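You operate a simulated robot arm through the tools that you are given. There is no shell and no other tool.

You are at the controls of a simulated robot arm. One attempt, no reset.

JOB
Try the emergency stop: start a run, hit it, pull it out again, bring the ram down, switch off.
Fine: one run; hit it before the cube cracks; zero the screen before you switch off; leave the cube inside.

The check looks at the end state, three seconds after you hand in, the way a careful person would. Anything else that was tipped, shoved, dropped, spilled or broken makes it a failure.

ROBOT AND FRAMES
A 6-joint arm with a fingered hand, fixed in place. Base frame: the origin is at the foot of the arm, x ahead of it, y to its left, z up. Readings come in cm, degrees, newtons and seconds.
It reaches about 81.2 cm from its shoulder. Its first joint turns from -166.0 to 166.0 degrees. Payload 4 kg.
Tool frame: the origin (TCP) lies between the finger pads and is the grasp point; the fingertips stand 2 cm ahead of it; z points along the fingers, y is the line along which they close. The gripper opens to 14 cm. The gripper's body begins 5.4 cm behind the TCP. The gripper is a hand of 3 fingers: y runs from the thumb to the fingers, the wrist lies at [0, 0, -21.5] in the tool frame, and closing takes about 1.5 s.
Orientation is that of the tool frame in the base frame, as [roll, pitch, yaw] about the fixed x, y, z axes, in that order (R = Rz(yaw) Ry(pitch) Rx(roll)). With the fingers straight down and closing along the base's y, the tool's x points along the base's -x, its y along +y and its z along -z.

CONTROLS
- The arm moves only by the tool step_arm. Its argument "moves" is a list of rows, each a list of 6 numbers: the shift along the tool's x, y, z in units of 400 mm (1.0 is 400 mm), then the turn, a rotation vector about the tool's x, y, z in units of 120 degrees (1.0 is 120 degrees). In form: [[dx, dy, dz, wx, wy, wz], ...]. A call has 1 to 20 rows; each row is the pose to reach, as a shift and turn from the pose commanded when the call began, along the tool's axes at that moment. "gripper" is the opening, from 0 (shut) to 1 (fully open), set as the call begins (left out, the last holds). A call with a number of a shift or a turn outside -1 to 1 is refused whole. A row lasts 0.2 s, in which the tool goes at most 5 cm and 8.6 degrees; a call with a longer step from one row to the next is refused whole, and so is a gripper value outside its range. A pose out of reach is approached as far as the arm can. The call stops where the force on the tool passes 50 N (or 10 N more than at its start, if that is more) or the arm is blocked; 0.2 s more then pass. Each finger travels about 4.5 cm/s and halts on what it meets, pressing with about 26 N; the grip force reading is that of the motor and also rises with nothing between the fingers. The clock runs only during rows and for 0.2 s after the last one: add rows that repeat a pose to give the fingers time. It gives the time, the measured TCP pose, the force on the tool (base axes), the opening and the grip force at its end, in the units of the frame above (readings bear some noise), with the torque about the TCP (base axes, N m) and any sound that the robot's microphone picked up.
- Cameras (640 x 400 px; columns grow to the right, rows downward): "scene" is fixed at [6.15, -50.32, 187.54]; the picture's right is [0.73, -0.68, 0.00], its down [-0.66, -0.72, -0.21] and it looks along [0.14, 0.16, -0.98] (base axes); focal length 258 px, centre (320, 200). "wrist" rides on the gripper at [7.4, -4.3, -7.9] in the tool frame; the picture's right is [0.50, 0.87, 0.00], its down [-0.59, 0.34, -0.73] and it looks along [-0.64, 0.37, 0.68] (tool axes); focal length 275 px, centre (320, 200). There is no depth. A picture from a camera that has moved, and an enlarged one, comes with that camera's place and axes in the base frame and with its lens. The place of the scene camera against the robot may be out by one fixed shift of up to 1.2 cm in any direction.
- grab_frame(camera): a new picture of that camera. It takes no simulated time.
- move_column(by): slides the trunk up (or, below 0, down) by that many cm; the arm rides with it, the base frame stays. It gives what a move gives, with no picture.
- move_fingers(finger1, finger2, thumb_bend): sets how far each is bent, from 0 (flat) to 100 (curled in); at 30 the hand is open as for a grip, at 70 the pads meet at the TCP. One left out holds its place. A second passes; each finger stops where it meets its share of the squeeze, and holds until it gets a number again. A gripper value or a shape takes the hand back. It gives what a move gives, with no picture; readings hold the bend of each and the force on the fingers (four entries, about 0 where the hand has none), thumb and palm.
- grasp_type(shape): the hand has 3 fingers and takes this shape, open, in about a second: jaw (thumb against the fingers, like two jaws); tri (thumb and two fingers); tip (a fingertip pinch); poke (one finger out to press); point (the index stretched); flat (the hand flat); cup (the hand cupped); fist (a fist). The gripper value then closes the fingers along that shape, each until it touches; the sizes above hold for jaw. It gives what a move gives, with no picture.
- inspect(camera, box): a new picture of the part [left, top, right, bottom] of that camera's present view, enlarged. It takes no simulated time.
- close_job(): hands the job in; it is judged then, once.

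Nothing tells you positions but the pictures and the camera data. Unless the task says otherwise, let go and move clear before handing in.

The tools are called as name(argument=value, ...) on one line, values as JSON. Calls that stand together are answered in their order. step_arm: Moves the arm, as the interface text tells. Its arguments: {"type":"object","properties":{"moves":{"type":"array","items":{"type":"array","items":{"type":"number"}}},"gripper":{"type":"number"}},"required":["moves"]} The other tools are called the same way: move_column (by) slides the trunk up or down; grasp_type (shape) gives the hand a shape; move_fingers (finger1, finger2, thumb_bend) moves the fingers one by one; grab_frame (camera) takes a picture; inspect (camera, box) takes an enlarged picture of a part of a camera's view; close_job () hands the job in.

At the start:

```text
time_s: 0.0
tcp_pos: [15.0, -29.05, 139.25]
tcp_rot: [-180.0, -0.1, -180.0]
contact_force: [-0.2, -0.4, 0.3]
torque: [0.02, -0.01, -0.03]
grip_width: 14.01
gripper_force: 0.0
shape: jaw
bend: [30.0, 30.0, 30.0]
finger forces: [0.0, 0.0, 0.1, 0.1, 0.1, 0.0]
trunk travel left (down, up): [-45.0, 14.0]
```

scene: 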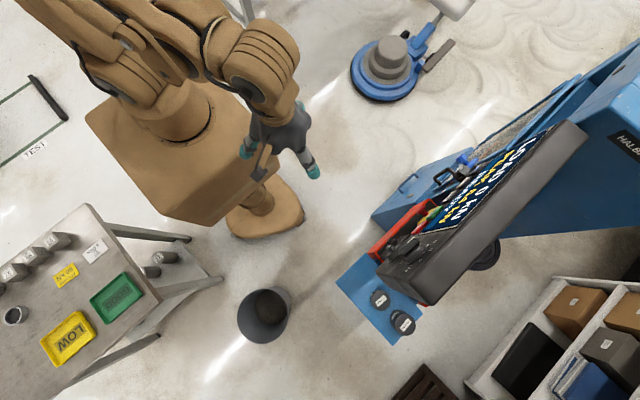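
wrist: 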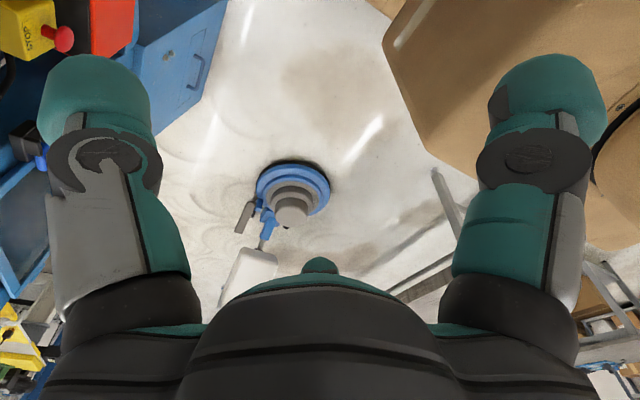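

The scene shows a blue compression machine (with screen and control panel) ahead-right of the arm. I'll look at it closely first.

inspect(camera="scene", box=[340, 100, 500, 200])

inspect(camera="scene", box=[320, 180, 480, 280])

inspect(camera="scene", box=[400, 100, 640, 250])

inspect(camera="wrist", box=[0, 0, 240, 150])

inspect(camera="scene", box=[320, 220, 480, 400])

```text
4.00 times, centred on (420, 150) of scene
camera zoom: at [6.15, -50.32, 187.54], right [0.73, -0.68, 0.0], down [-0.66, -0.72, -0.21], along [0.14, 0.16, -0.98], focal length 1034 px, centre (-80, 400)
```

zoom: 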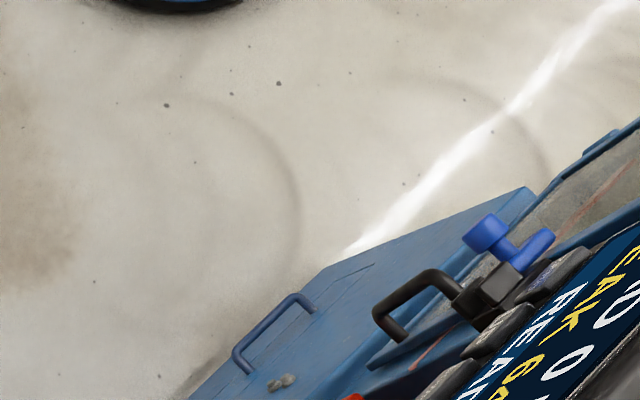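

```text
4.00 times, centred on (400, 230) of scene
camera zoom: at [6.15, -50.32, 187.54], right [0.73, -0.68, 0.0], down [-0.66, -0.72, -0.21], along [0.14, 0.16, -0.98], focal length 1034 px, centre (0, 80)
```

zoom: 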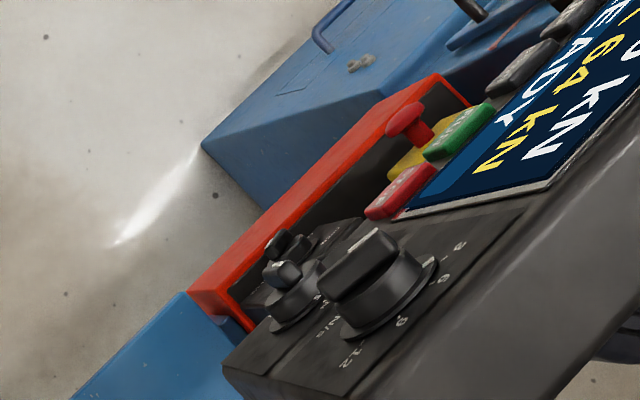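

```text
2.67 times, centred on (520, 175) of scene
camera zoom: at [6.15, -50.32, 187.54], right [0.73, -0.68, 0.0], down [-0.66, -0.72, -0.21], along [0.14, 0.16, -0.98], focal length 689 px, centre (-213, 267)
```

zoom: 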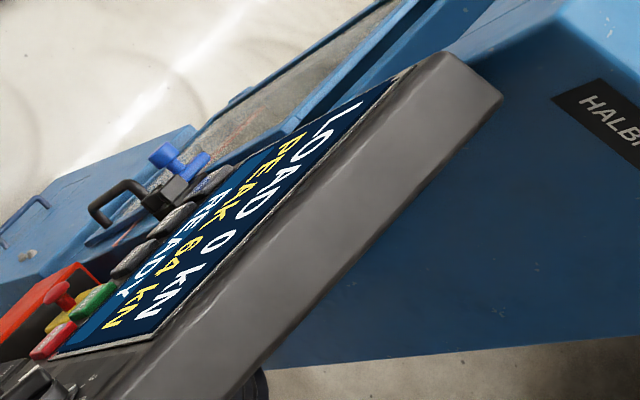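

```text
2.67 times, centred on (120, 75) of wrist
camera zoom: at [7.72, -33.47, 147.02], right [-0.5, 0.87, 0.0], down [0.59, 0.34, 0.73], along [0.64, 0.37, -0.68], focal length 734 px, centre (853, 533)
```

zoom: 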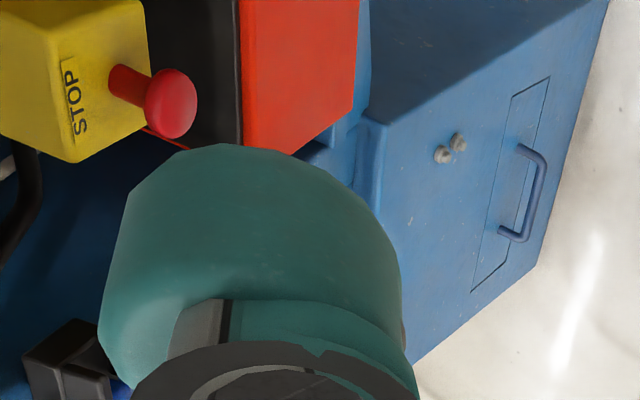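

```text
2.22 times, centred on (400, 310) of scene
camera zoom: at [6.15, -50.32, 187.54], right [0.73, -0.68, 0.0], down [-0.66, -0.72, -0.21], along [0.14, 0.16, -0.98], focal length 574 px, centre (142, -44)
```

zoom: 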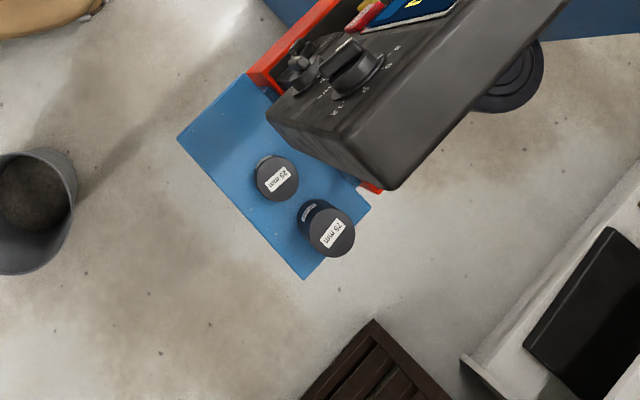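

The machine stands at about x 30–80, y below −60, facing +y. The mushroom stop is near (42, −62, 98). I'll swing the hand to look at the panel from in front, well clear of it.

step_arm(moves=[[-0.0417, -0.0125, 0.0297, 0.0609, 0.0163, 0.0163], [-0.0833, -0.025, 0.0593, 0.1219, 0.0327, 0.0327], [-0.125, -0.0375, 0.089, 0.1828, 0.049, 0.049], [-0.1667, -0.05, 0.1187, 0.2437, 0.0653, 0.0653], [-0.2083, -0.0625, 0.1483, 0.3047, 0.0817, 0.0817], [-0.25, -0.075, 0.178, 0.3656, 0.098, 0.098], [-0.2917, -0.0875, 0.2077, 0.4265, 0.1143, 0.1143], [-0.3333, -0.1, 0.2373, 0.4875, 0.1307, 0.1307], [-0.375, -0.1125, 0.267, 0.5484, 0.147, 0.147], [-0.4167, -0.125, 0.2967, 0.6093, 0.1633, 0.1633], [-0.4583, -0.1375, 0.3263, 0.6703, 0.1797, 0.1797], [-0.5, -0.15, 0.356, 0.7312, 0.196, 0.196]])

```text
time_s: 2.6
tcp_pos: [39.95, -37.06, 127.04]
tcp_rot: [-90.0, 0.0, 149.7]
contact_force: [-0.4, 0.1, 0.2]
torque: [-0.02, 0.04, -0.03]
grip_width: 14.0
gripper_force: 0.1
shape: jaw
bend: [30.0, 30.0, 30.0]
finger forces: [0.1, 0.1, 0.0, 0.1, 0.0, 0.1]
out of reach, approached as far as the arm can: row 7, 8, 9, 10, 11, 12
trunk travel left (down, up): [-45.0, 14.0]
```

The arm stopped a little off the commanded pose, but the orientation is right. Let me see the panel from here.

grab_frame(camera="wrist")

grab_frame(camera="scene")

```text
taken
camera wrist: at [37.54, -26.64, 131.22], right [-0.43, 0.25, -0.87], down [0.88, 0.34, -0.34], along [0.21, -0.91, -0.37], focal length 275 px, centre (320, 200)
```

wrist: 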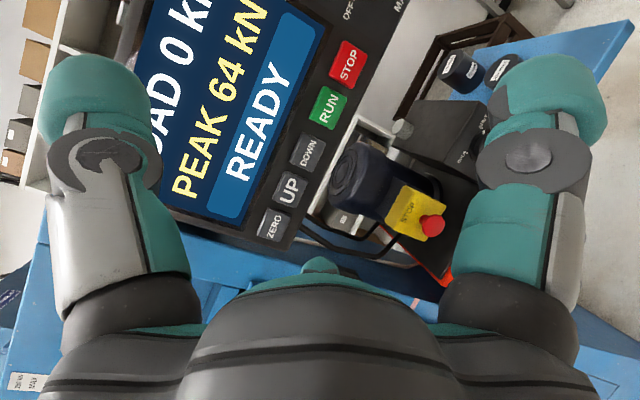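

```text
taken
```

scene: 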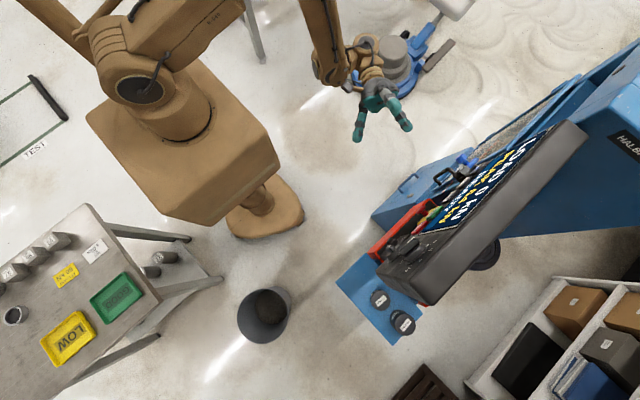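

I see the screen with buttons ZERO, UP, DOWN, RUN, STOP and knobs further on; below is a yellow box with the red mushroom. Let me inspect in detail.

inspect(camera="wrist", box=[230, 0, 430, 125])

inspect(camera="wrist", box=[240, 120, 480, 270])

inspect(camera="wrist", box=[0, 180, 240, 400])

inspect(camera="wrist", box=[400, 0, 640, 150])

```text
3.20 times, centred on (330, 62) of wrist
camera zoom: at [37.54, -26.64, 131.22], right [-0.43, 0.25, -0.87], down [0.88, 0.34, -0.34], along [0.21, -0.91, -0.37], focal length 881 px, centre (288, 640)
```

zoom: 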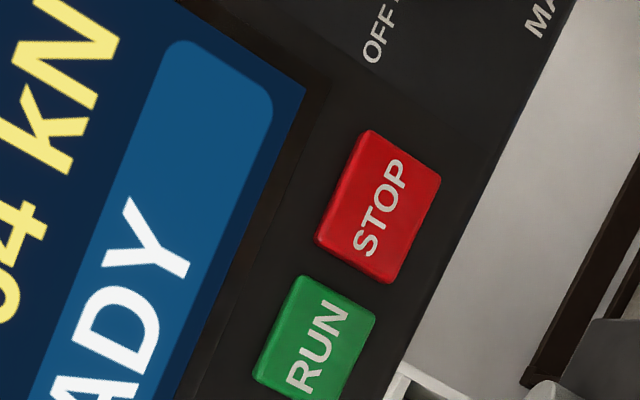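

```text
2.67 times, centred on (360, 195) of wrist
camera zoom: at [37.54, -26.64, 131.22], right [-0.43, 0.25, -0.87], down [0.88, 0.34, -0.34], along [0.21, -0.91, -0.37], focal length 734 px, centre (213, 213)
```

zoom: 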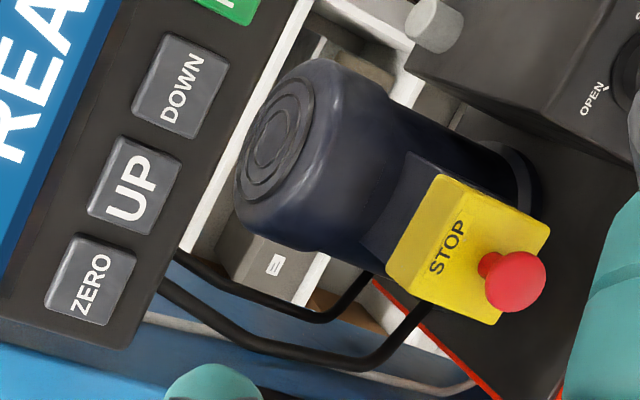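

```text
1.82 times, centred on (120, 290) of wrist
camera zoom: at [37.54, -26.64, 131.22], right [-0.43, 0.25, -0.87], down [0.88, 0.34, -0.34], along [0.21, -0.91, -0.37], focal length 500 px, centre (684, 36)
```

zoom: 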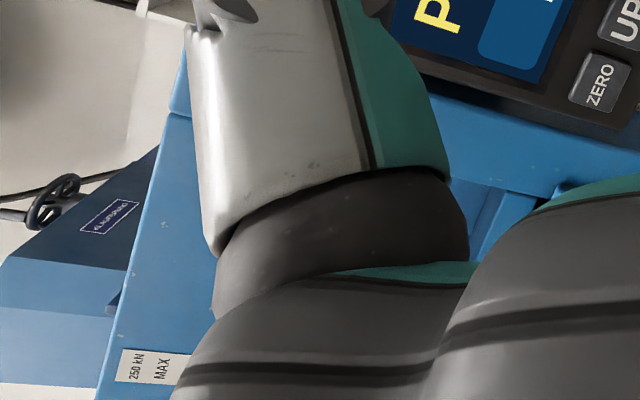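

```text
2.67 times, centred on (520, 75) of wrist
camera zoom: at [37.54, -26.64, 131.22], right [-0.43, 0.25, -0.87], down [0.88, 0.34, -0.34], along [0.21, -0.91, -0.37], focal length 734 px, centre (-213, 533)
```

zoom: 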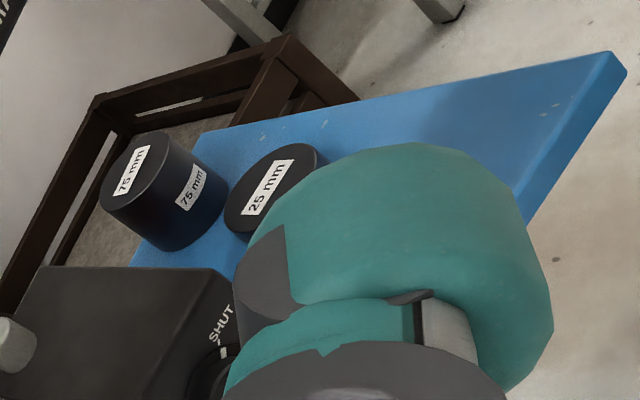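

The pump unit below the console has an OPEN/SHUT valve and a yellow stop box. I'll change to the poke shape (needed for buttons) and see how much the view clears.

grasp_type(shape="poke")

grab_frame(camera="wrist")

```text
time_s: 3.5
tcp_pos: [39.68, -37.12, 127.09]
tcp_rot: [-90.1, 0.0, 149.7]
contact_force: [0.1, 0.1, 0.8]
torque: [-0.03, -0.01, -0.04]
grip_width: 0.0
gripper_force: 0.0
shape: poke
bend: [28.0, 28.0, 72.0]
finger forces: [0.1, 0.1, 0.1, 0.0, 0.0, 0.1]
trunk travel left (down, up): [-45.0, 14.0]
```

```text
taken
camera wrist: at [37.33, -26.63, 131.34], right [-0.43, 0.25, -0.87], down [0.88, 0.34, -0.34], along [0.21, -0.91, -0.37], focal length 275 px, centre (320, 200)
```

wrist: 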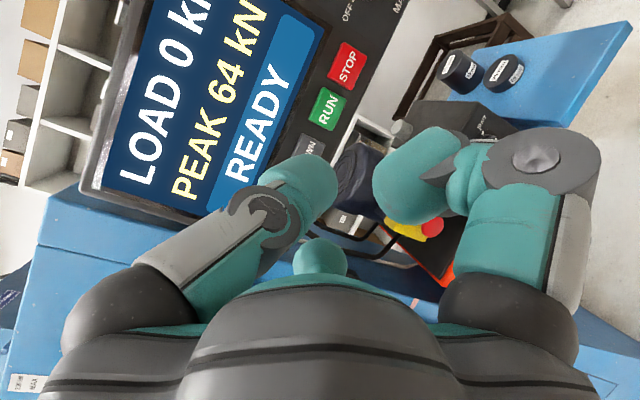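

step_arm(moves=[[0, 0, 0, 0, 0, 0], [0, 0, 0, 0, 0, 0], [0, 0, 0, 0, 0, 0]])

grab_frame(camera="wrist")

inspect(camera="scene", box=[300, 30, 460, 150])

```text
time_s: 4.3
tcp_pos: [39.72, -37.06, 127.09]
tcp_rot: [-90.0, 0.1, 149.8]
contact_force: [-0.5, 0.6, 0.4]
torque: [-0.01, 0.03, -0.02]
grip_width: 0.0
gripper_force: 0.0
shape: poke
bend: [28.0, 28.0, 72.0]
finger forces: [0.1, 0.1, 0.1, 0.0, 0.0, 0.0]
trunk travel left (down, up): [-45.0, 14.0]
```

```text
taken
camera wrist: at [37.32, -26.62, 131.32], right [-0.43, 0.25, -0.87], down [0.88, 0.34, -0.34], along [0.21, -0.91, -0.37], focal length 275 px, centre (320, 200)
```

wrist: 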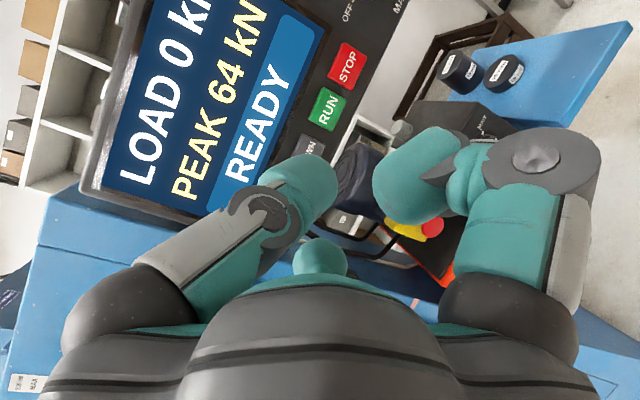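

```text
3.33 times, centred on (380, 90) of scene
camera zoom: at [6.15, -50.32, 187.54], right [0.73, -0.68, 0.0], down [-0.66, -0.72, -0.21], along [0.14, 0.16, -0.98], focal length 861 px, centre (120, 567)
```

zoom: 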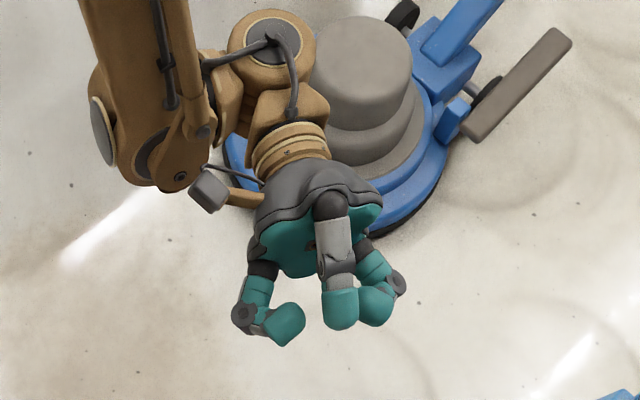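

grasp_type(shape="point")

grab_frame(camera="wrist")

inspect(camera="scene", box=[300, 30, 460, 150])

```text
time_s: 5.2
tcp_pos: [39.83, -36.99, 127.05]
tcp_rot: [-90.1, 0.0, 149.8]
contact_force: [0.2, 0.1, 0.4]
torque: [0.02, -0.02, 0.01]
grip_width: 0.0
gripper_force: 0.0
shape: point
bend: [82.0, 100.0, 56.0]
finger forces: [0.1, 0.1, 0.1, 0.0, 0.0, 0.0]
trunk travel left (down, up): [-45.0, 14.0]
```

```text
taken
camera wrist: at [37.32, -26.62, 131.32], right [-0.43, 0.25, -0.87], down [0.88, 0.34, -0.34], along [0.21, -0.91, -0.37], focal length 275 px, centre (320, 200)
```

wrist: 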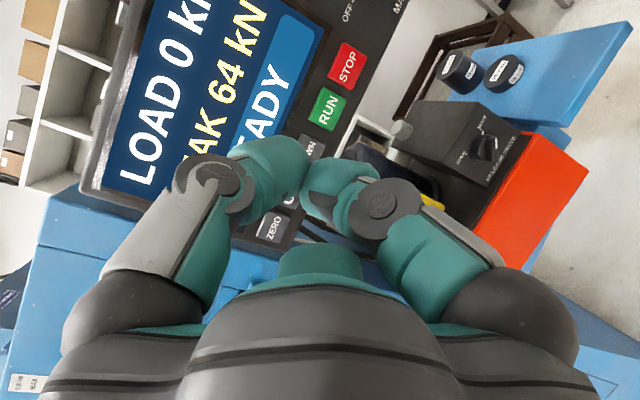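

```text
3.33 times, centred on (380, 90) of scene
camera zoom: at [6.15, -50.32, 187.54], right [0.73, -0.68, 0.0], down [-0.66, -0.72, -0.21], along [0.14, 0.16, -0.98], focal length 861 px, centre (120, 567)
```

zoom: 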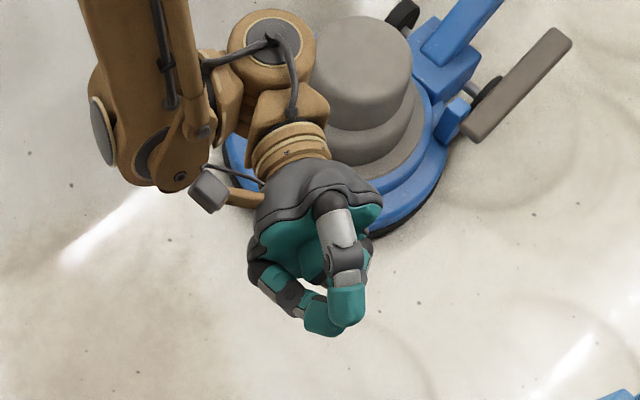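

inspect(camera="wrist", box=[380, 90, 540, 190])

inspect(camera="wrist", box=[240, 0, 480, 150])

inspect(camera="scene", box=[360, 200, 440, 260])

```text
4.00 times, centred on (460, 140) of wrist
camera zoom: at [37.32, -26.62, 131.32], right [-0.43, 0.25, -0.87], down [0.88, 0.34, -0.34], along [0.21, -0.91, -0.37], focal length 1101 px, centre (-240, 440)
```

zoom: 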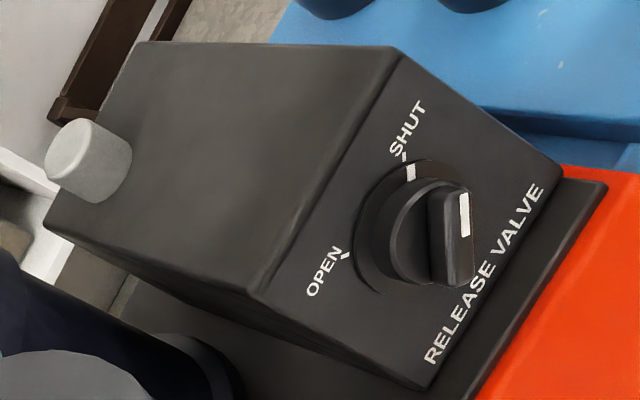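

```text
2.67 times, centred on (360, 75) of wrist
camera zoom: at [37.32, -26.62, 131.32], right [-0.43, 0.25, -0.87], down [0.88, 0.34, -0.34], along [0.21, -0.91, -0.37], focal length 734 px, centre (213, 533)
```

zoom: 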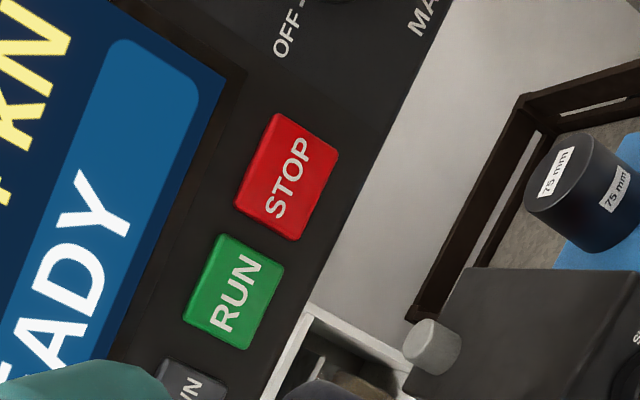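

```text
6.67 times, centred on (400, 230) of scene
camera zoom: at [6.15, -50.32, 187.54], right [0.73, -0.68, 0.0], down [-0.66, -0.72, -0.21], along [0.14, 0.16, -0.98], focal length 1723 px, centre (-213, 0)
```

zoom: 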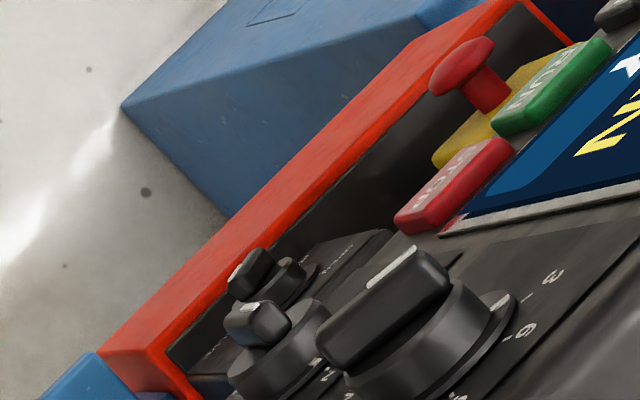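

The release valve is SHUT now. RUN sits near (34, −62, 121) and the mushroom near (44, −64, 94). I want to see the test chamber and the black/blue handle next, so I'll turn the hand square to the machine.

step_arm(moves=[[-0.0306, 0.0375, 0.0256, 0, -0.0625, 0], [-0.0612, 0.075, 0.0512, 0, -0.125, 0], [-0.0919, 0.1125, 0.0769, 0, -0.1875, 0], [-0.1225, 0.15, 0.1025, 0, -0.25, 0]])

grab_frame(camera="wrist")

inspect(camera="wrist", box=[0, 0, 320, 200])

inspect(camera="wrist", box=[320, 0, 640, 200])

```text
time_s: 6.2
tcp_pos: [49.05, -46.65, 123.71]
tcp_rot: [-90.0, 0.0, -179.9]
contact_force: [0.3, 0.4, -0.5]
torque: [0.02, 0.02, -0.02]
grip_width: 0.01
gripper_force: 0.0
shape: point
bend: [82.0, 100.0, 56.0]
finger forces: [0.0, 0.0, 0.0, 0.0, 0.1, 0.1]
out of reach, approached as far as the arm can: row 1, 2, 3, 4
trunk travel left (down, up): [-45.0, 14.0]
```

```text
taken
camera wrist: at [41.56, -38.87, 127.93], right [-0.5, 0.0, -0.87], down [0.59, 0.73, -0.34], along [0.64, -0.68, -0.37], focal length 275 px, centre (320, 200)
```

wrist: 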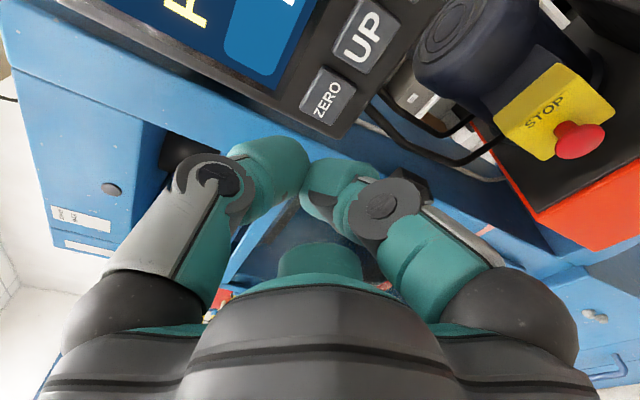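

```text
2.00 times, centred on (160, 100) of wrist
camera zoom: at [41.56, -38.87, 127.93], right [-0.5, 0.0, -0.87], down [0.59, 0.73, -0.34], along [0.64, -0.68, -0.37], focal length 551 px, centre (640, 400)
```

zoom: 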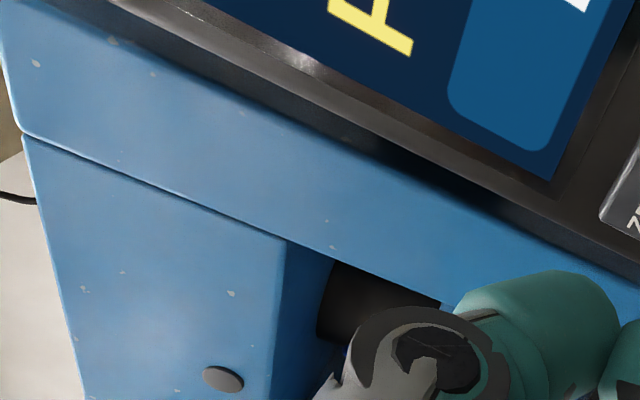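

```text
2.00 times, centred on (480, 100) of wrist
camera zoom: at [41.56, -38.87, 127.93], right [-0.5, 0.0, -0.87], down [0.59, 0.73, -0.34], along [0.64, -0.68, -0.37], focal length 551 px, centre (0, 400)
```

zoom: 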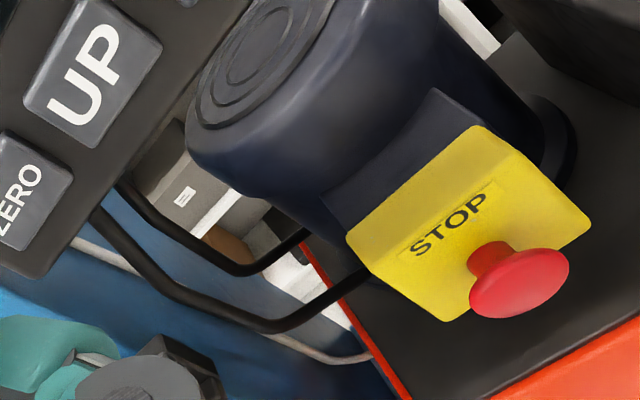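

The e-stop stands clear on the pump unit. The arm is near its inner limit at this height, so I'll lower the trunk and then raise the hand, which gives room to fold.

move_column(by=-28)

grab_frame(camera="wrist")

grab_frame(camera="scene")

```text
time_s: 9.0
tcp_pos: [48.91, -46.66, 95.78]
tcp_rot: [-90.0, -0.1, 180.0]
contact_force: [0.6, 0.1, 0.6]
torque: [0.0, -0.01, -0.01]
grip_width: 0.02
gripper_force: 0.0
shape: point
bend: [82.0, 100.0, 56.0]
finger forces: [0.0, 0.0, 0.0, 0.0, 0.0, 0.1]
trunk travel left (down, up): [-17.0, 42.0]
```

```text
taken
camera wrist: at [41.52, -38.73, 99.99], right [-0.5, 0.0, -0.87], down [0.59, 0.73, -0.34], along [0.64, -0.68, -0.37], focal length 275 px, centre (320, 200)
```

wrist: 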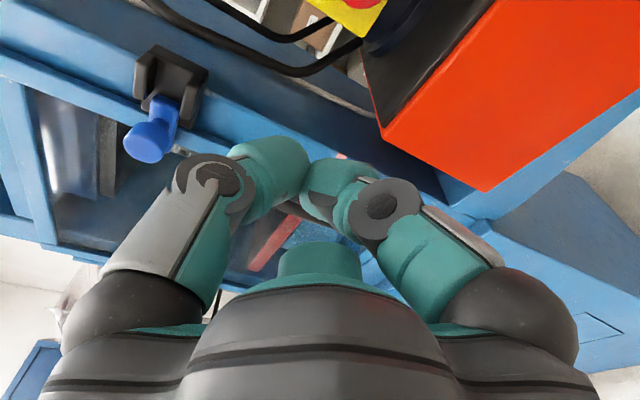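

```text
taken
```

scene: 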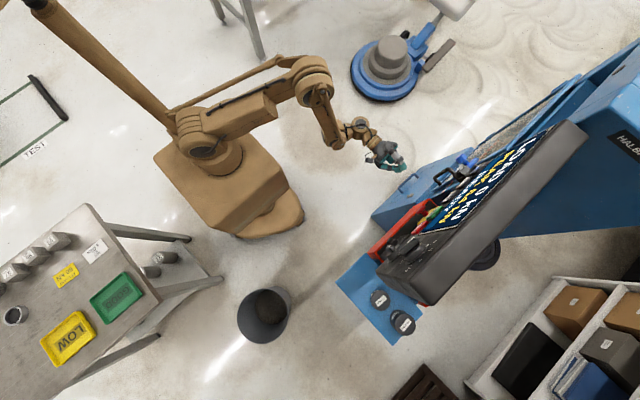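

There's a clear guard door with a blue latch. Let me look at that closely.

inspect(camera="wrist", box=[0, 20, 240, 170])

inspect(camera="wrist", box=[200, 100, 440, 300])

inspect(camera="scene", box=[420, 70, 580, 190])

```text
2.67 times, centred on (120, 95) of wrist
camera zoom: at [41.52, -38.73, 99.99], right [-0.5, 0.0, -0.87], down [0.59, 0.73, -0.34], along [0.64, -0.68, -0.37], focal length 734 px, centre (853, 480)
```

zoom: 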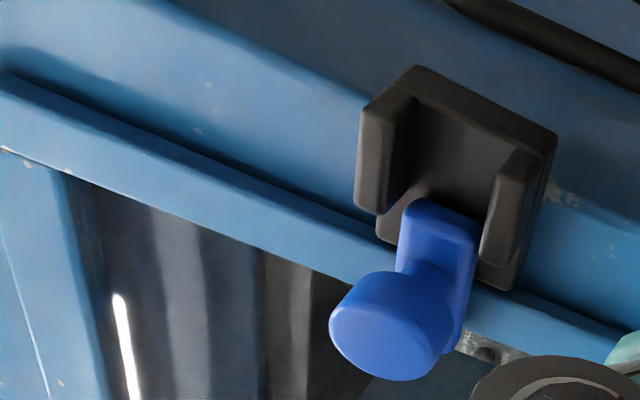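

```text
2.00 times, centred on (320, 200) of wrist
camera zoom: at [41.52, -38.73, 99.99], right [-0.5, 0.0, -0.87], down [0.59, 0.73, -0.34], along [0.64, -0.68, -0.37], focal length 551 px, centre (320, 200)
```

zoom: 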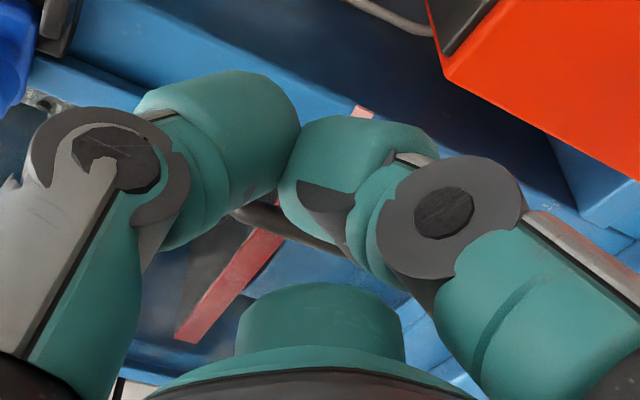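

```text
3.33 times, centred on (500, 130) of scene
camera zoom: at [6.15, -50.32, 187.54], right [0.73, -0.68, 0.0], down [-0.66, -0.72, -0.21], along [0.14, 0.16, -0.98], focal length 861 px, centre (-280, 433)
```

zoom: 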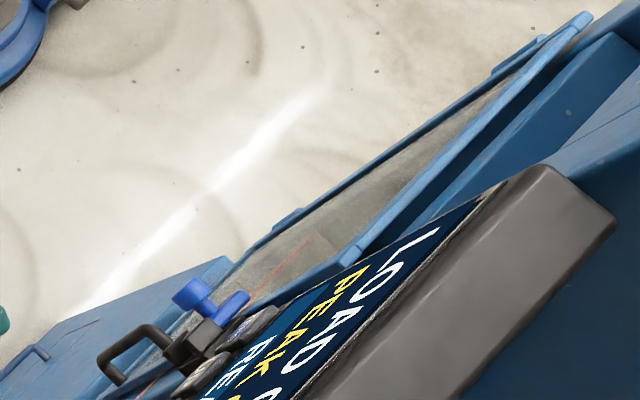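

The latch bar sits in its keeper, so the door is closed and the screen says READY. I'll make a small test move up to check the command reference, then go look at the console's knob end.

step_arm(moves=[[0.0, -0.1, 0.0, 0, 0, 0], [0.0, -0.2, 0.0, 0, 0, 0]])

```text
time_s: 9.6
tcp_pos: [49.06, -46.5, 103.67]
tcp_rot: [-90.0, 0.0, 179.9]
contact_force: [0.0, -0.3, 0.3]
torque: [0.04, -0.02, 0.03]
grip_width: 0.0
gripper_force: 0.1
shape: point
bend: [82.0, 100.0, 56.0]
finger forces: [0.0, 0.0, 0.0, 0.0, 0.0, 0.0]
trunk travel left (down, up): [-17.0, 42.0]
```

step_arm(moves=[[0.0693, -0.0714, -0.0096, 0, 0.0536, 0], [0.1386, -0.1429, -0.0193, 0, 0.1071, 0], [0.2079, -0.2143, -0.0289, 0, 0.1607, 0], [0.2771, -0.2857, -0.0386, 0, 0.2143, 0], [0.3464, -0.3571, -0.0482, 0, 0.2679, 0], [0.4157, -0.4286, -0.0579, 0, 0.3214, 0], [0.485, -0.5, -0.0675, 0, 0.375, 0]])

grab_frame(camera="wrist")

inspect(camera="wrist", box=[200, 0, 440, 150])

```text
time_s: 11.2
tcp_pos: [29.49, -43.92, 124.07]
tcp_rot: [-90.0, 0.0, 134.9]
contact_force: [1.2, -0.7, 0.2]
torque: [0.01, 0.01, 0.0]
grip_width: 0.0
gripper_force: 0.1
shape: point
bend: [82.0, 100.0, 56.0]
finger forces: [0.1, 0.0, 0.0, 0.0, 0.1, 0.0]
trunk travel left (down, up): [-17.0, 42.0]
```

```text
taken
camera wrist: at [29.99, -33.15, 128.2], right [-0.35, 0.35, -0.87], down [0.94, 0.1, -0.34], along [-0.03, -0.93, -0.37], focal length 275 px, centre (320, 200)
```

wrist: 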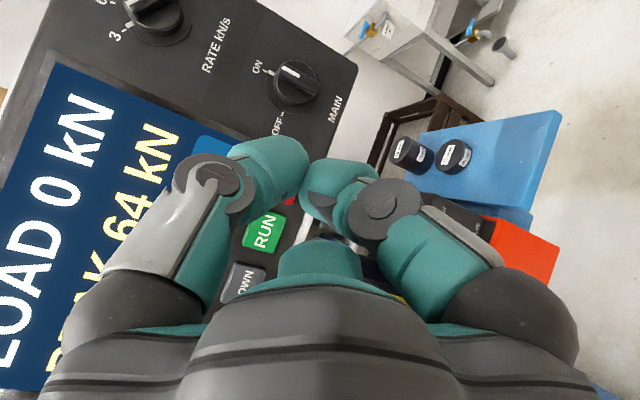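

```text
2.67 times, centred on (320, 75) of wrist
camera zoom: at [29.99, -33.15, 128.2], right [-0.35, 0.35, -0.87], down [0.94, 0.1, -0.34], along [-0.03, -0.93, -0.37], focal length 734 px, centre (320, 533)
```

zoom: 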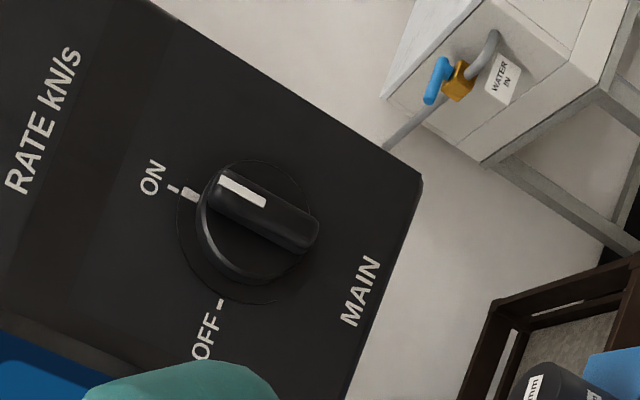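

MAIN is at ON (12 o'clock) with OFF at 9 o'clock; the buttons sit in a row at z≈122. Now I'll shape a single-digit poker: both fingers curled, thumb out, and check how it looks.

move_fingers(finger1=100, finger2=100, thumb_bend=60)

grab_frame(camera="wrist")

inspect(camera="scene", box=[330, 130, 430, 210])

```text
time_s: 12.2
tcp_pos: [29.72, -43.87, 124.0]
tcp_rot: [-89.9, 0.1, 134.8]
contact_force: [0.0, 0.2, 0.5]
torque: [0.03, -0.05, 0.02]
grip_width: 2.31
gripper_force: 0.1
shape: fingers
bend: [97.0, 100.0, 60.0]
finger forces: [0.0, 0.0, 0.0, 0.0, 0.0, 0.0]
trunk travel left (down, up): [-17.0, 42.0]
```

```text
taken
camera wrist: at [30.08, -33.17, 128.14], right [-0.35, 0.35, -0.87], down [0.94, 0.1, -0.34], along [-0.03, -0.93, -0.37], focal length 275 px, centre (320, 200)
```

wrist: 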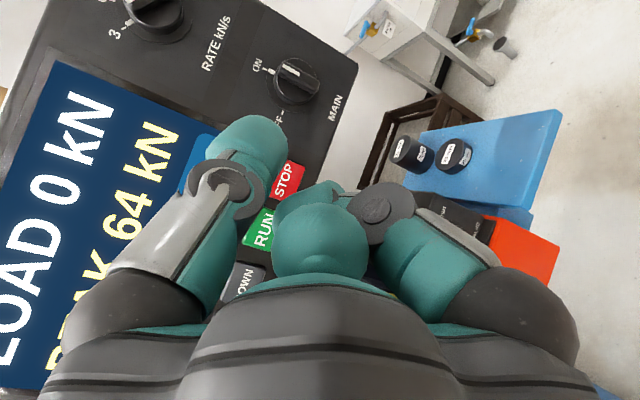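

```text
5.00 times, centred on (380, 170) of scene
camera zoom: at [6.15, -50.32, 187.54], right [0.73, -0.68, 0.0], down [-0.66, -0.72, -0.21], along [0.14, 0.16, -0.98], focal length 1292 px, centre (20, 350)
```

zoom: 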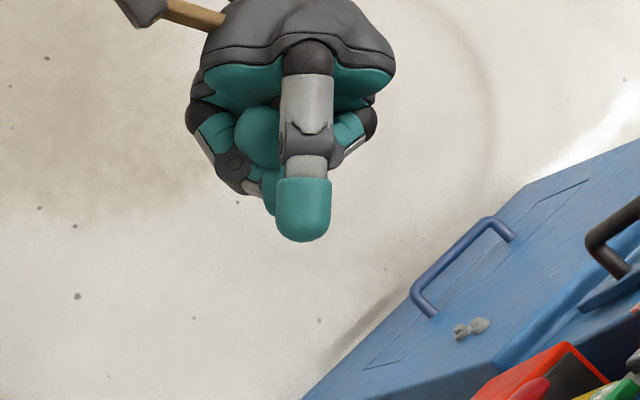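

The thumb now sticks out alone as a poker. Next I'll look closely at the mushroom and pump unit from nearby to fix their positions.

step_arm(moves=[[-0.0543, 0.0904, -0.0109, 0, -0.0179, 0], [-0.1086, 0.1807, -0.0217, 0, -0.0357, 0], [-0.1629, 0.2711, -0.0326, 0, -0.0536, 0], [-0.2171, 0.3614, -0.0434, 0, -0.0714, 0], [-0.2714, 0.4518, -0.0543, 0, -0.0893, 0], [-0.3257, 0.5421, -0.0651, 0, -0.1071, 0], [-0.38, 0.6325, -0.076, 0, -0.125, 0]])

grab_frame(camera="wrist")

inspect(camera="wrist", box=[240, 0, 480, 150])

```text
time_s: 13.8
tcp_pos: [42.64, -52.63, 98.59]
tcp_rot: [-90.0, 0.0, 149.9]
contact_force: [0.0, 0.0, -0.3]
torque: [-0.03, 0.01, 0.02]
grip_width: 2.3
gripper_force: 0.1
shape: fingers
bend: [97.0, 100.0, 60.0]
finger forces: [0.0, 0.1, 0.0, 0.1, 0.0, 0.0]
trunk travel left (down, up): [-17.0, 42.0]
```

```text
taken
camera wrist: at [40.26, -42.17, 102.72], right [-0.43, 0.25, -0.87], down [0.88, 0.34, -0.34], along [0.21, -0.91, -0.37], focal length 275 px, centre (320, 200)
```

wrist: 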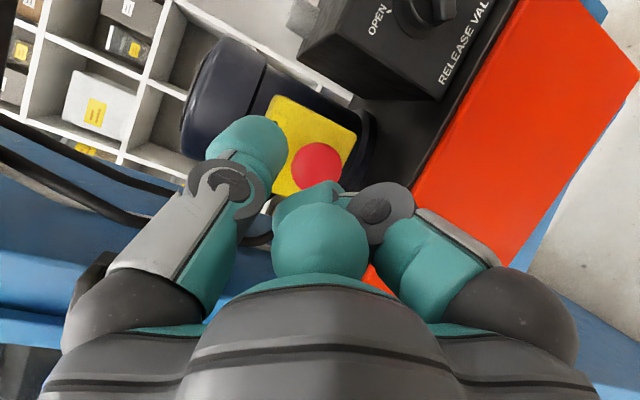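

```text
2.67 times, centred on (360, 75) of wrist
camera zoom: at [40.26, -42.17, 102.72], right [-0.43, 0.25, -0.87], down [0.88, 0.34, -0.34], along [0.21, -0.91, -0.37], focal length 734 px, centre (213, 533)
```

zoom: 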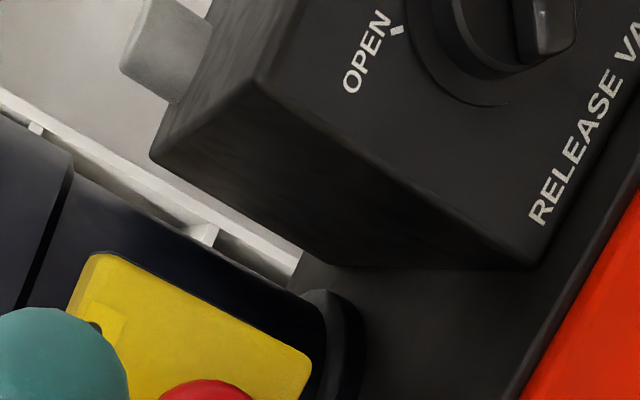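

Mushroom head centre is about (42.7, −62.5, 96). I'll now line the thumb up in front of RUN (about 6 cm off) and check the alignment.

step_arm(moves=[[0.0315, -0.0892, 0.0153, 0, -0.0417, 0], [0.063, -0.1783, 0.0307, 0, -0.0833, 0], [0.0945, -0.2675, 0.046, 0, -0.125, 0], [0.126, -0.3567, 0.0613, 0, -0.1667, 0], [0.1575, -0.4458, 0.0767, 0, -0.2083, 0], [0.189, -0.535, 0.092, 0, -0.25, 0]])

grab_frame(camera="wrist")

grab_frame(camera="scene")

inspect(camera="scene", box=[370, 150, 490, 250])

```text
time_s: 15.2
tcp_pos: [33.83, -51.85, 119.8]
tcp_rot: [-90.0, 0.1, -179.9]
contact_force: [-0.1, 0.4, 0.4]
torque: [0.03, 0.03, 0.02]
grip_width: 2.29
gripper_force: 0.1
shape: fingers
bend: [97.0, 100.0, 60.0]
finger forces: [0.1, 0.0, 0.0, 0.0, 0.1, 0.1]
trunk travel left (down, up): [-17.0, 42.0]
```

```text
taken
camera wrist: at [26.49, -44.05, 123.91], right [-0.5, 0.0, -0.87], down [0.59, 0.73, -0.34], along [0.64, -0.68, -0.37], focal length 275 px, centre (320, 200)
```

wrist: 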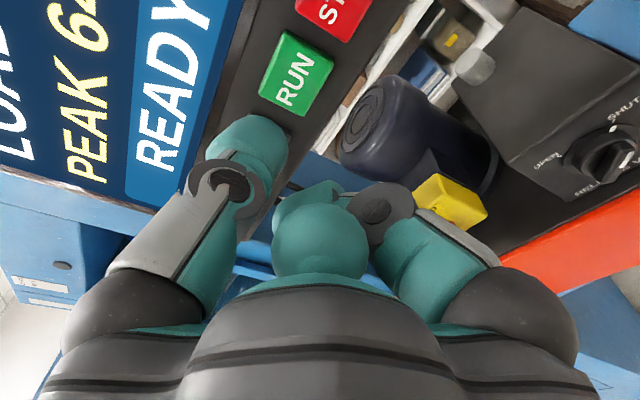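

```text
taken
```

scene: 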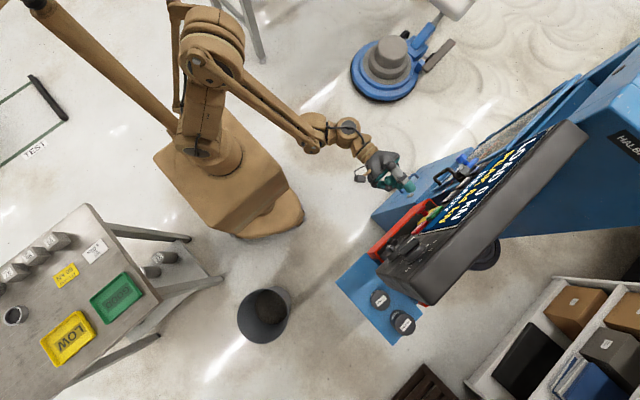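

```text
4.00 times, centred on (430, 200) of scene
camera zoom: at [6.15, -50.32, 187.54], right [0.73, -0.68, 0.0], down [-0.66, -0.72, -0.21], along [0.14, 0.16, -0.98], focal length 1034 px, centre (-120, 200)
```

zoom: 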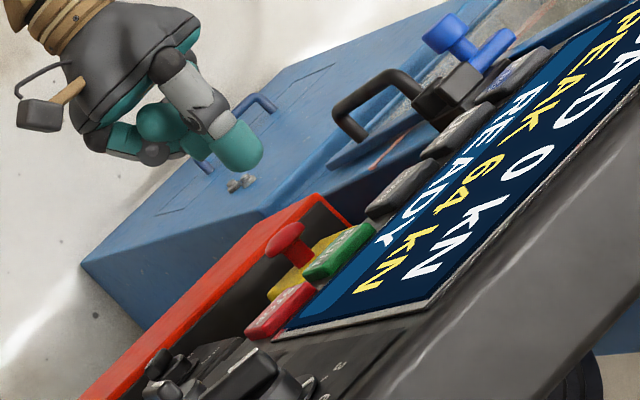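

The thumb lines up with RUN within a few millimetres. I'll close in to just short of the button face first.

step_arm(moves=[[-0.0018, 0.0056, 0.04, 0, 0, 0], [-0.0035, 0.0113, 0.08, 0, 0, 0], [-0.0053, 0.0169, 0.12, 0, 0, 0], [-0.007, 0.0225, 0.145, 0, 0, 0]])

grab_frame(camera="wrist")

inspect(camera="scene", box=[390, 160, 470, 230])

```text
time_s: 16.2
tcp_pos: [34.37, -57.67, 118.94]
tcp_rot: [-90.0, 0.0, 179.9]
contact_force: [-0.4, 1.0, 0.7]
torque: [0.01, -0.02, 0.0]
grip_width: 2.29
gripper_force: 0.0
shape: fingers
bend: [97.0, 100.0, 60.0]
finger forces: [0.1, 0.0, 0.1, 0.0, 0.0, 0.0]
trunk travel left (down, up): [-17.0, 42.0]
```

```text
taken
camera wrist: at [26.98, -49.88, 123.16], right [-0.5, 0.0, -0.87], down [0.59, 0.73, -0.34], along [0.64, -0.68, -0.37], focal length 275 px, centre (320, 200)
```

wrist: 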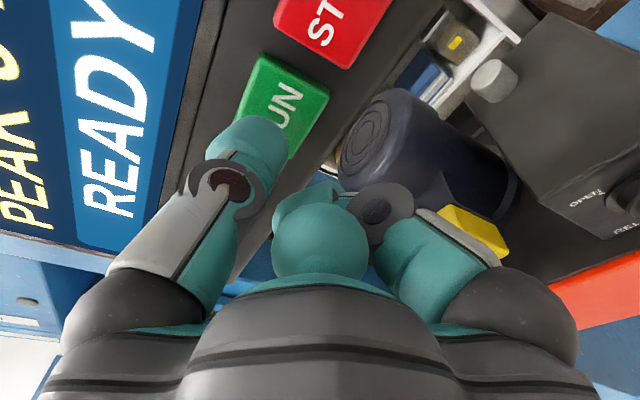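

```text
5.71 times, centred on (430, 195) of scene
camera zoom: at [6.15, -50.32, 187.54], right [0.73, -0.68, 0.0], down [-0.66, -0.72, -0.21], along [0.14, 0.16, -0.98], focal length 1477 px, centre (-309, 229)
```

zoom: 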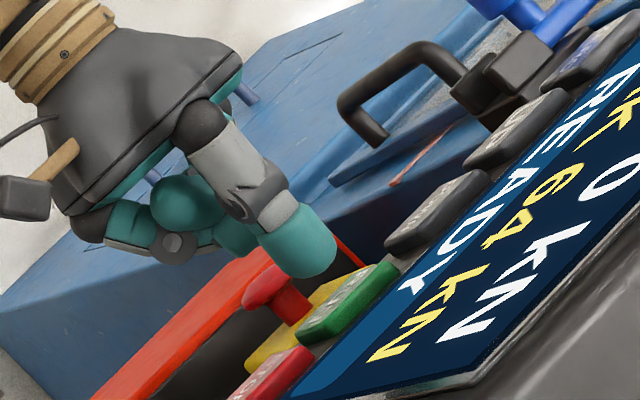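

The thumb tip is about 1–2 cm short of the RUN face. I'll creep in with small steps and watch force and sound.

step_arm(moves=[[0, 0, 0.0125, 0, 0, 0], [0, 0, 0.025, 0, 0, 0]])

```text
time_s: 16.8
tcp_pos: [34.23, -58.71, 118.98]
tcp_rot: [-89.9, 0.0, 179.9]
contact_force: [0.7, -0.5, 0.1]
torque: [0.02, -0.02, 0.0]
grip_width: 2.3
gripper_force: 0.0
shape: fingers
bend: [97.0, 100.0, 60.0]
finger forces: [0.0, 0.1, 0.0, 0.0, 0.0, 0.1]
trunk travel left (down, up): [-17.0, 42.0]
```

step_arm(moves=[[0, 0, 0.0125, 0, 0, 0]])

inspect(camera="scene", box=[390, 160, 470, 230])

```text
time_s: 17.2
tcp_pos: [34.09, -59.04, 118.97]
tcp_rot: [-90.0, 0.0, 179.9]
contact_force: [-0.4, -0.2, -1.2]
torque: [-0.05, 0.04, -0.01]
grip_width: 2.29
gripper_force: 0.4
shape: fingers
bend: [97.0, 100.0, 60.0]
finger forces: [0.0, 0.0, 0.0, 0.0, 0.3, 0.0]
trunk travel left (down, up): [-17.0, 42.0]
```

```text
5.71 times, centred on (430, 195) of scene
camera zoom: at [6.15, -50.32, 187.54], right [0.73, -0.68, 0.0], down [-0.66, -0.72, -0.21], along [0.14, 0.16, -0.98], focal length 1477 px, centre (-309, 229)
```

zoom: 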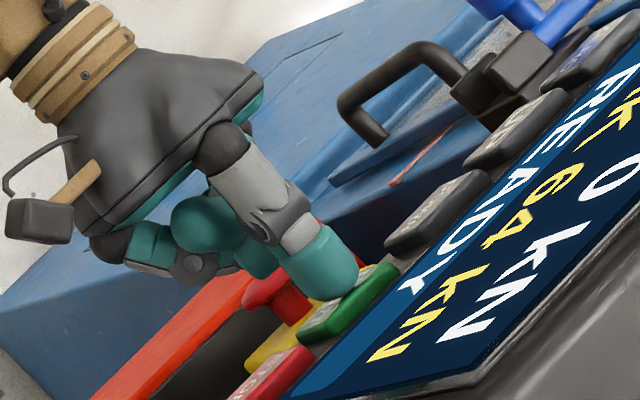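

The thumb is just touching RUN (0.3 N). A few more small pushes.

step_arm(moves=[[0, 0, 0.0075, 0, 0, 0]])

inspect(camera="scene", box=[410, 130, 540, 230])

```text
time_s: 17.6
tcp_pos: [34.28, -59.33, 118.9]
tcp_rot: [-90.0, 0.0, 179.9]
contact_force: [0.1, 1.4, 0.3]
torque: [-0.05, -0.01, -0.02]
grip_width: 2.31
gripper_force: 0.8
shape: fingers
bend: [97.0, 100.0, 60.0]
finger forces: [0.0, 0.0, 0.0, 0.0, 1.7, 0.1]
trunk travel left (down, up): [-17.0, 42.0]
heard: click
```

```text
4.00 times, centred on (475, 180) of scene
camera zoom: at [6.15, -50.32, 187.54], right [0.73, -0.68, 0.0], down [-0.66, -0.72, -0.21], along [0.14, 0.16, -0.98], focal length 1034 px, centre (-300, 280)
```

zoom: 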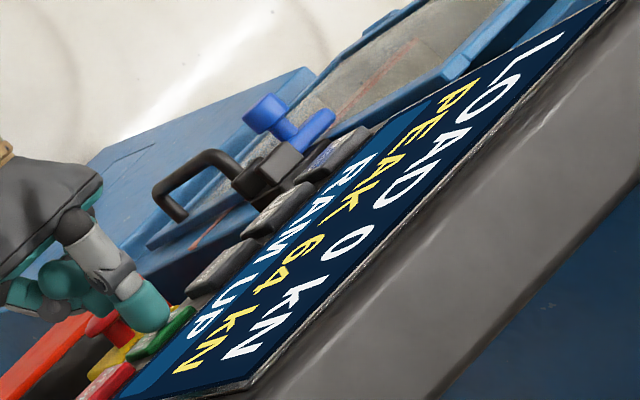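

RUN clicked and the screen says RAM UP; the run has started. I'll back off and go straight to a spot in front of the mushroom.

step_arm(moves=[[0, 0, -0.075, 0, 0, 0], [-0.0375, 0.0875, -0.125, 0, 0, 0], [-0.0725, 0.2, -0.125, 0, 0, 0], [-0.1075, 0.3125, -0.125, 0, 0, 0], [-0.1425, 0.425, -0.125, 0, 0, 0], [-0.1775, 0.535, -0.125, 0, 0, 0], [-0.21, 0.6325, -0.125, 0, 0, 0]])

inspect(camera="scene", box=[410, 130, 540, 230])

grab_frame(camera="wrist")

```text
time_s: 19.2
tcp_pos: [43.65, -55.25, 93.93]
tcp_rot: [-90.0, 0.1, 179.8]
contact_force: [0.1, -0.4, -0.3]
torque: [0.03, 0.02, -0.01]
grip_width: 2.29
gripper_force: 0.0
shape: fingers
bend: [97.0, 100.0, 60.0]
finger forces: [0.0, 0.1, 0.1, 0.0, 0.0, 0.0]
out of reach, approached as far as the arm can: row 6, 7
trunk travel left (down, up): [-17.0, 42.0]
```

```text
4.00 times, centred on (475, 180) of scene
camera zoom: at [6.15, -50.32, 187.54], right [0.73, -0.68, 0.0], down [-0.66, -0.72, -0.21], along [0.14, 0.16, -0.98], focal length 1034 px, centre (-300, 280)
```

zoom: 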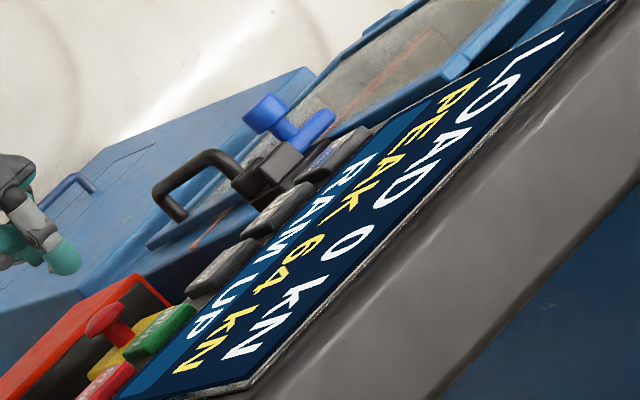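

```text
taken
camera wrist: at [36.29, -47.45, 98.19], right [-0.5, 0.0, -0.87], down [0.59, 0.73, -0.34], along [0.63, -0.68, -0.37], focal length 275 px, centre (320, 200)
```

wrist: 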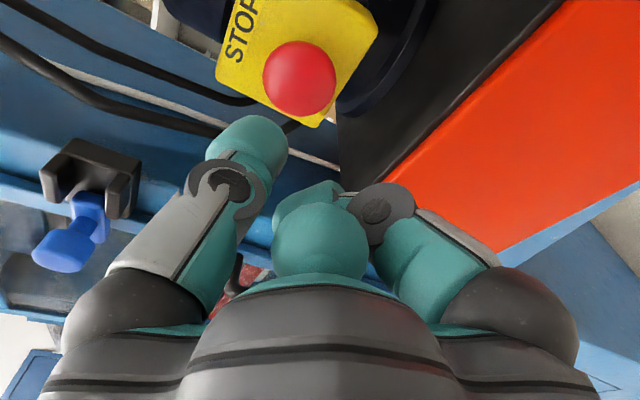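

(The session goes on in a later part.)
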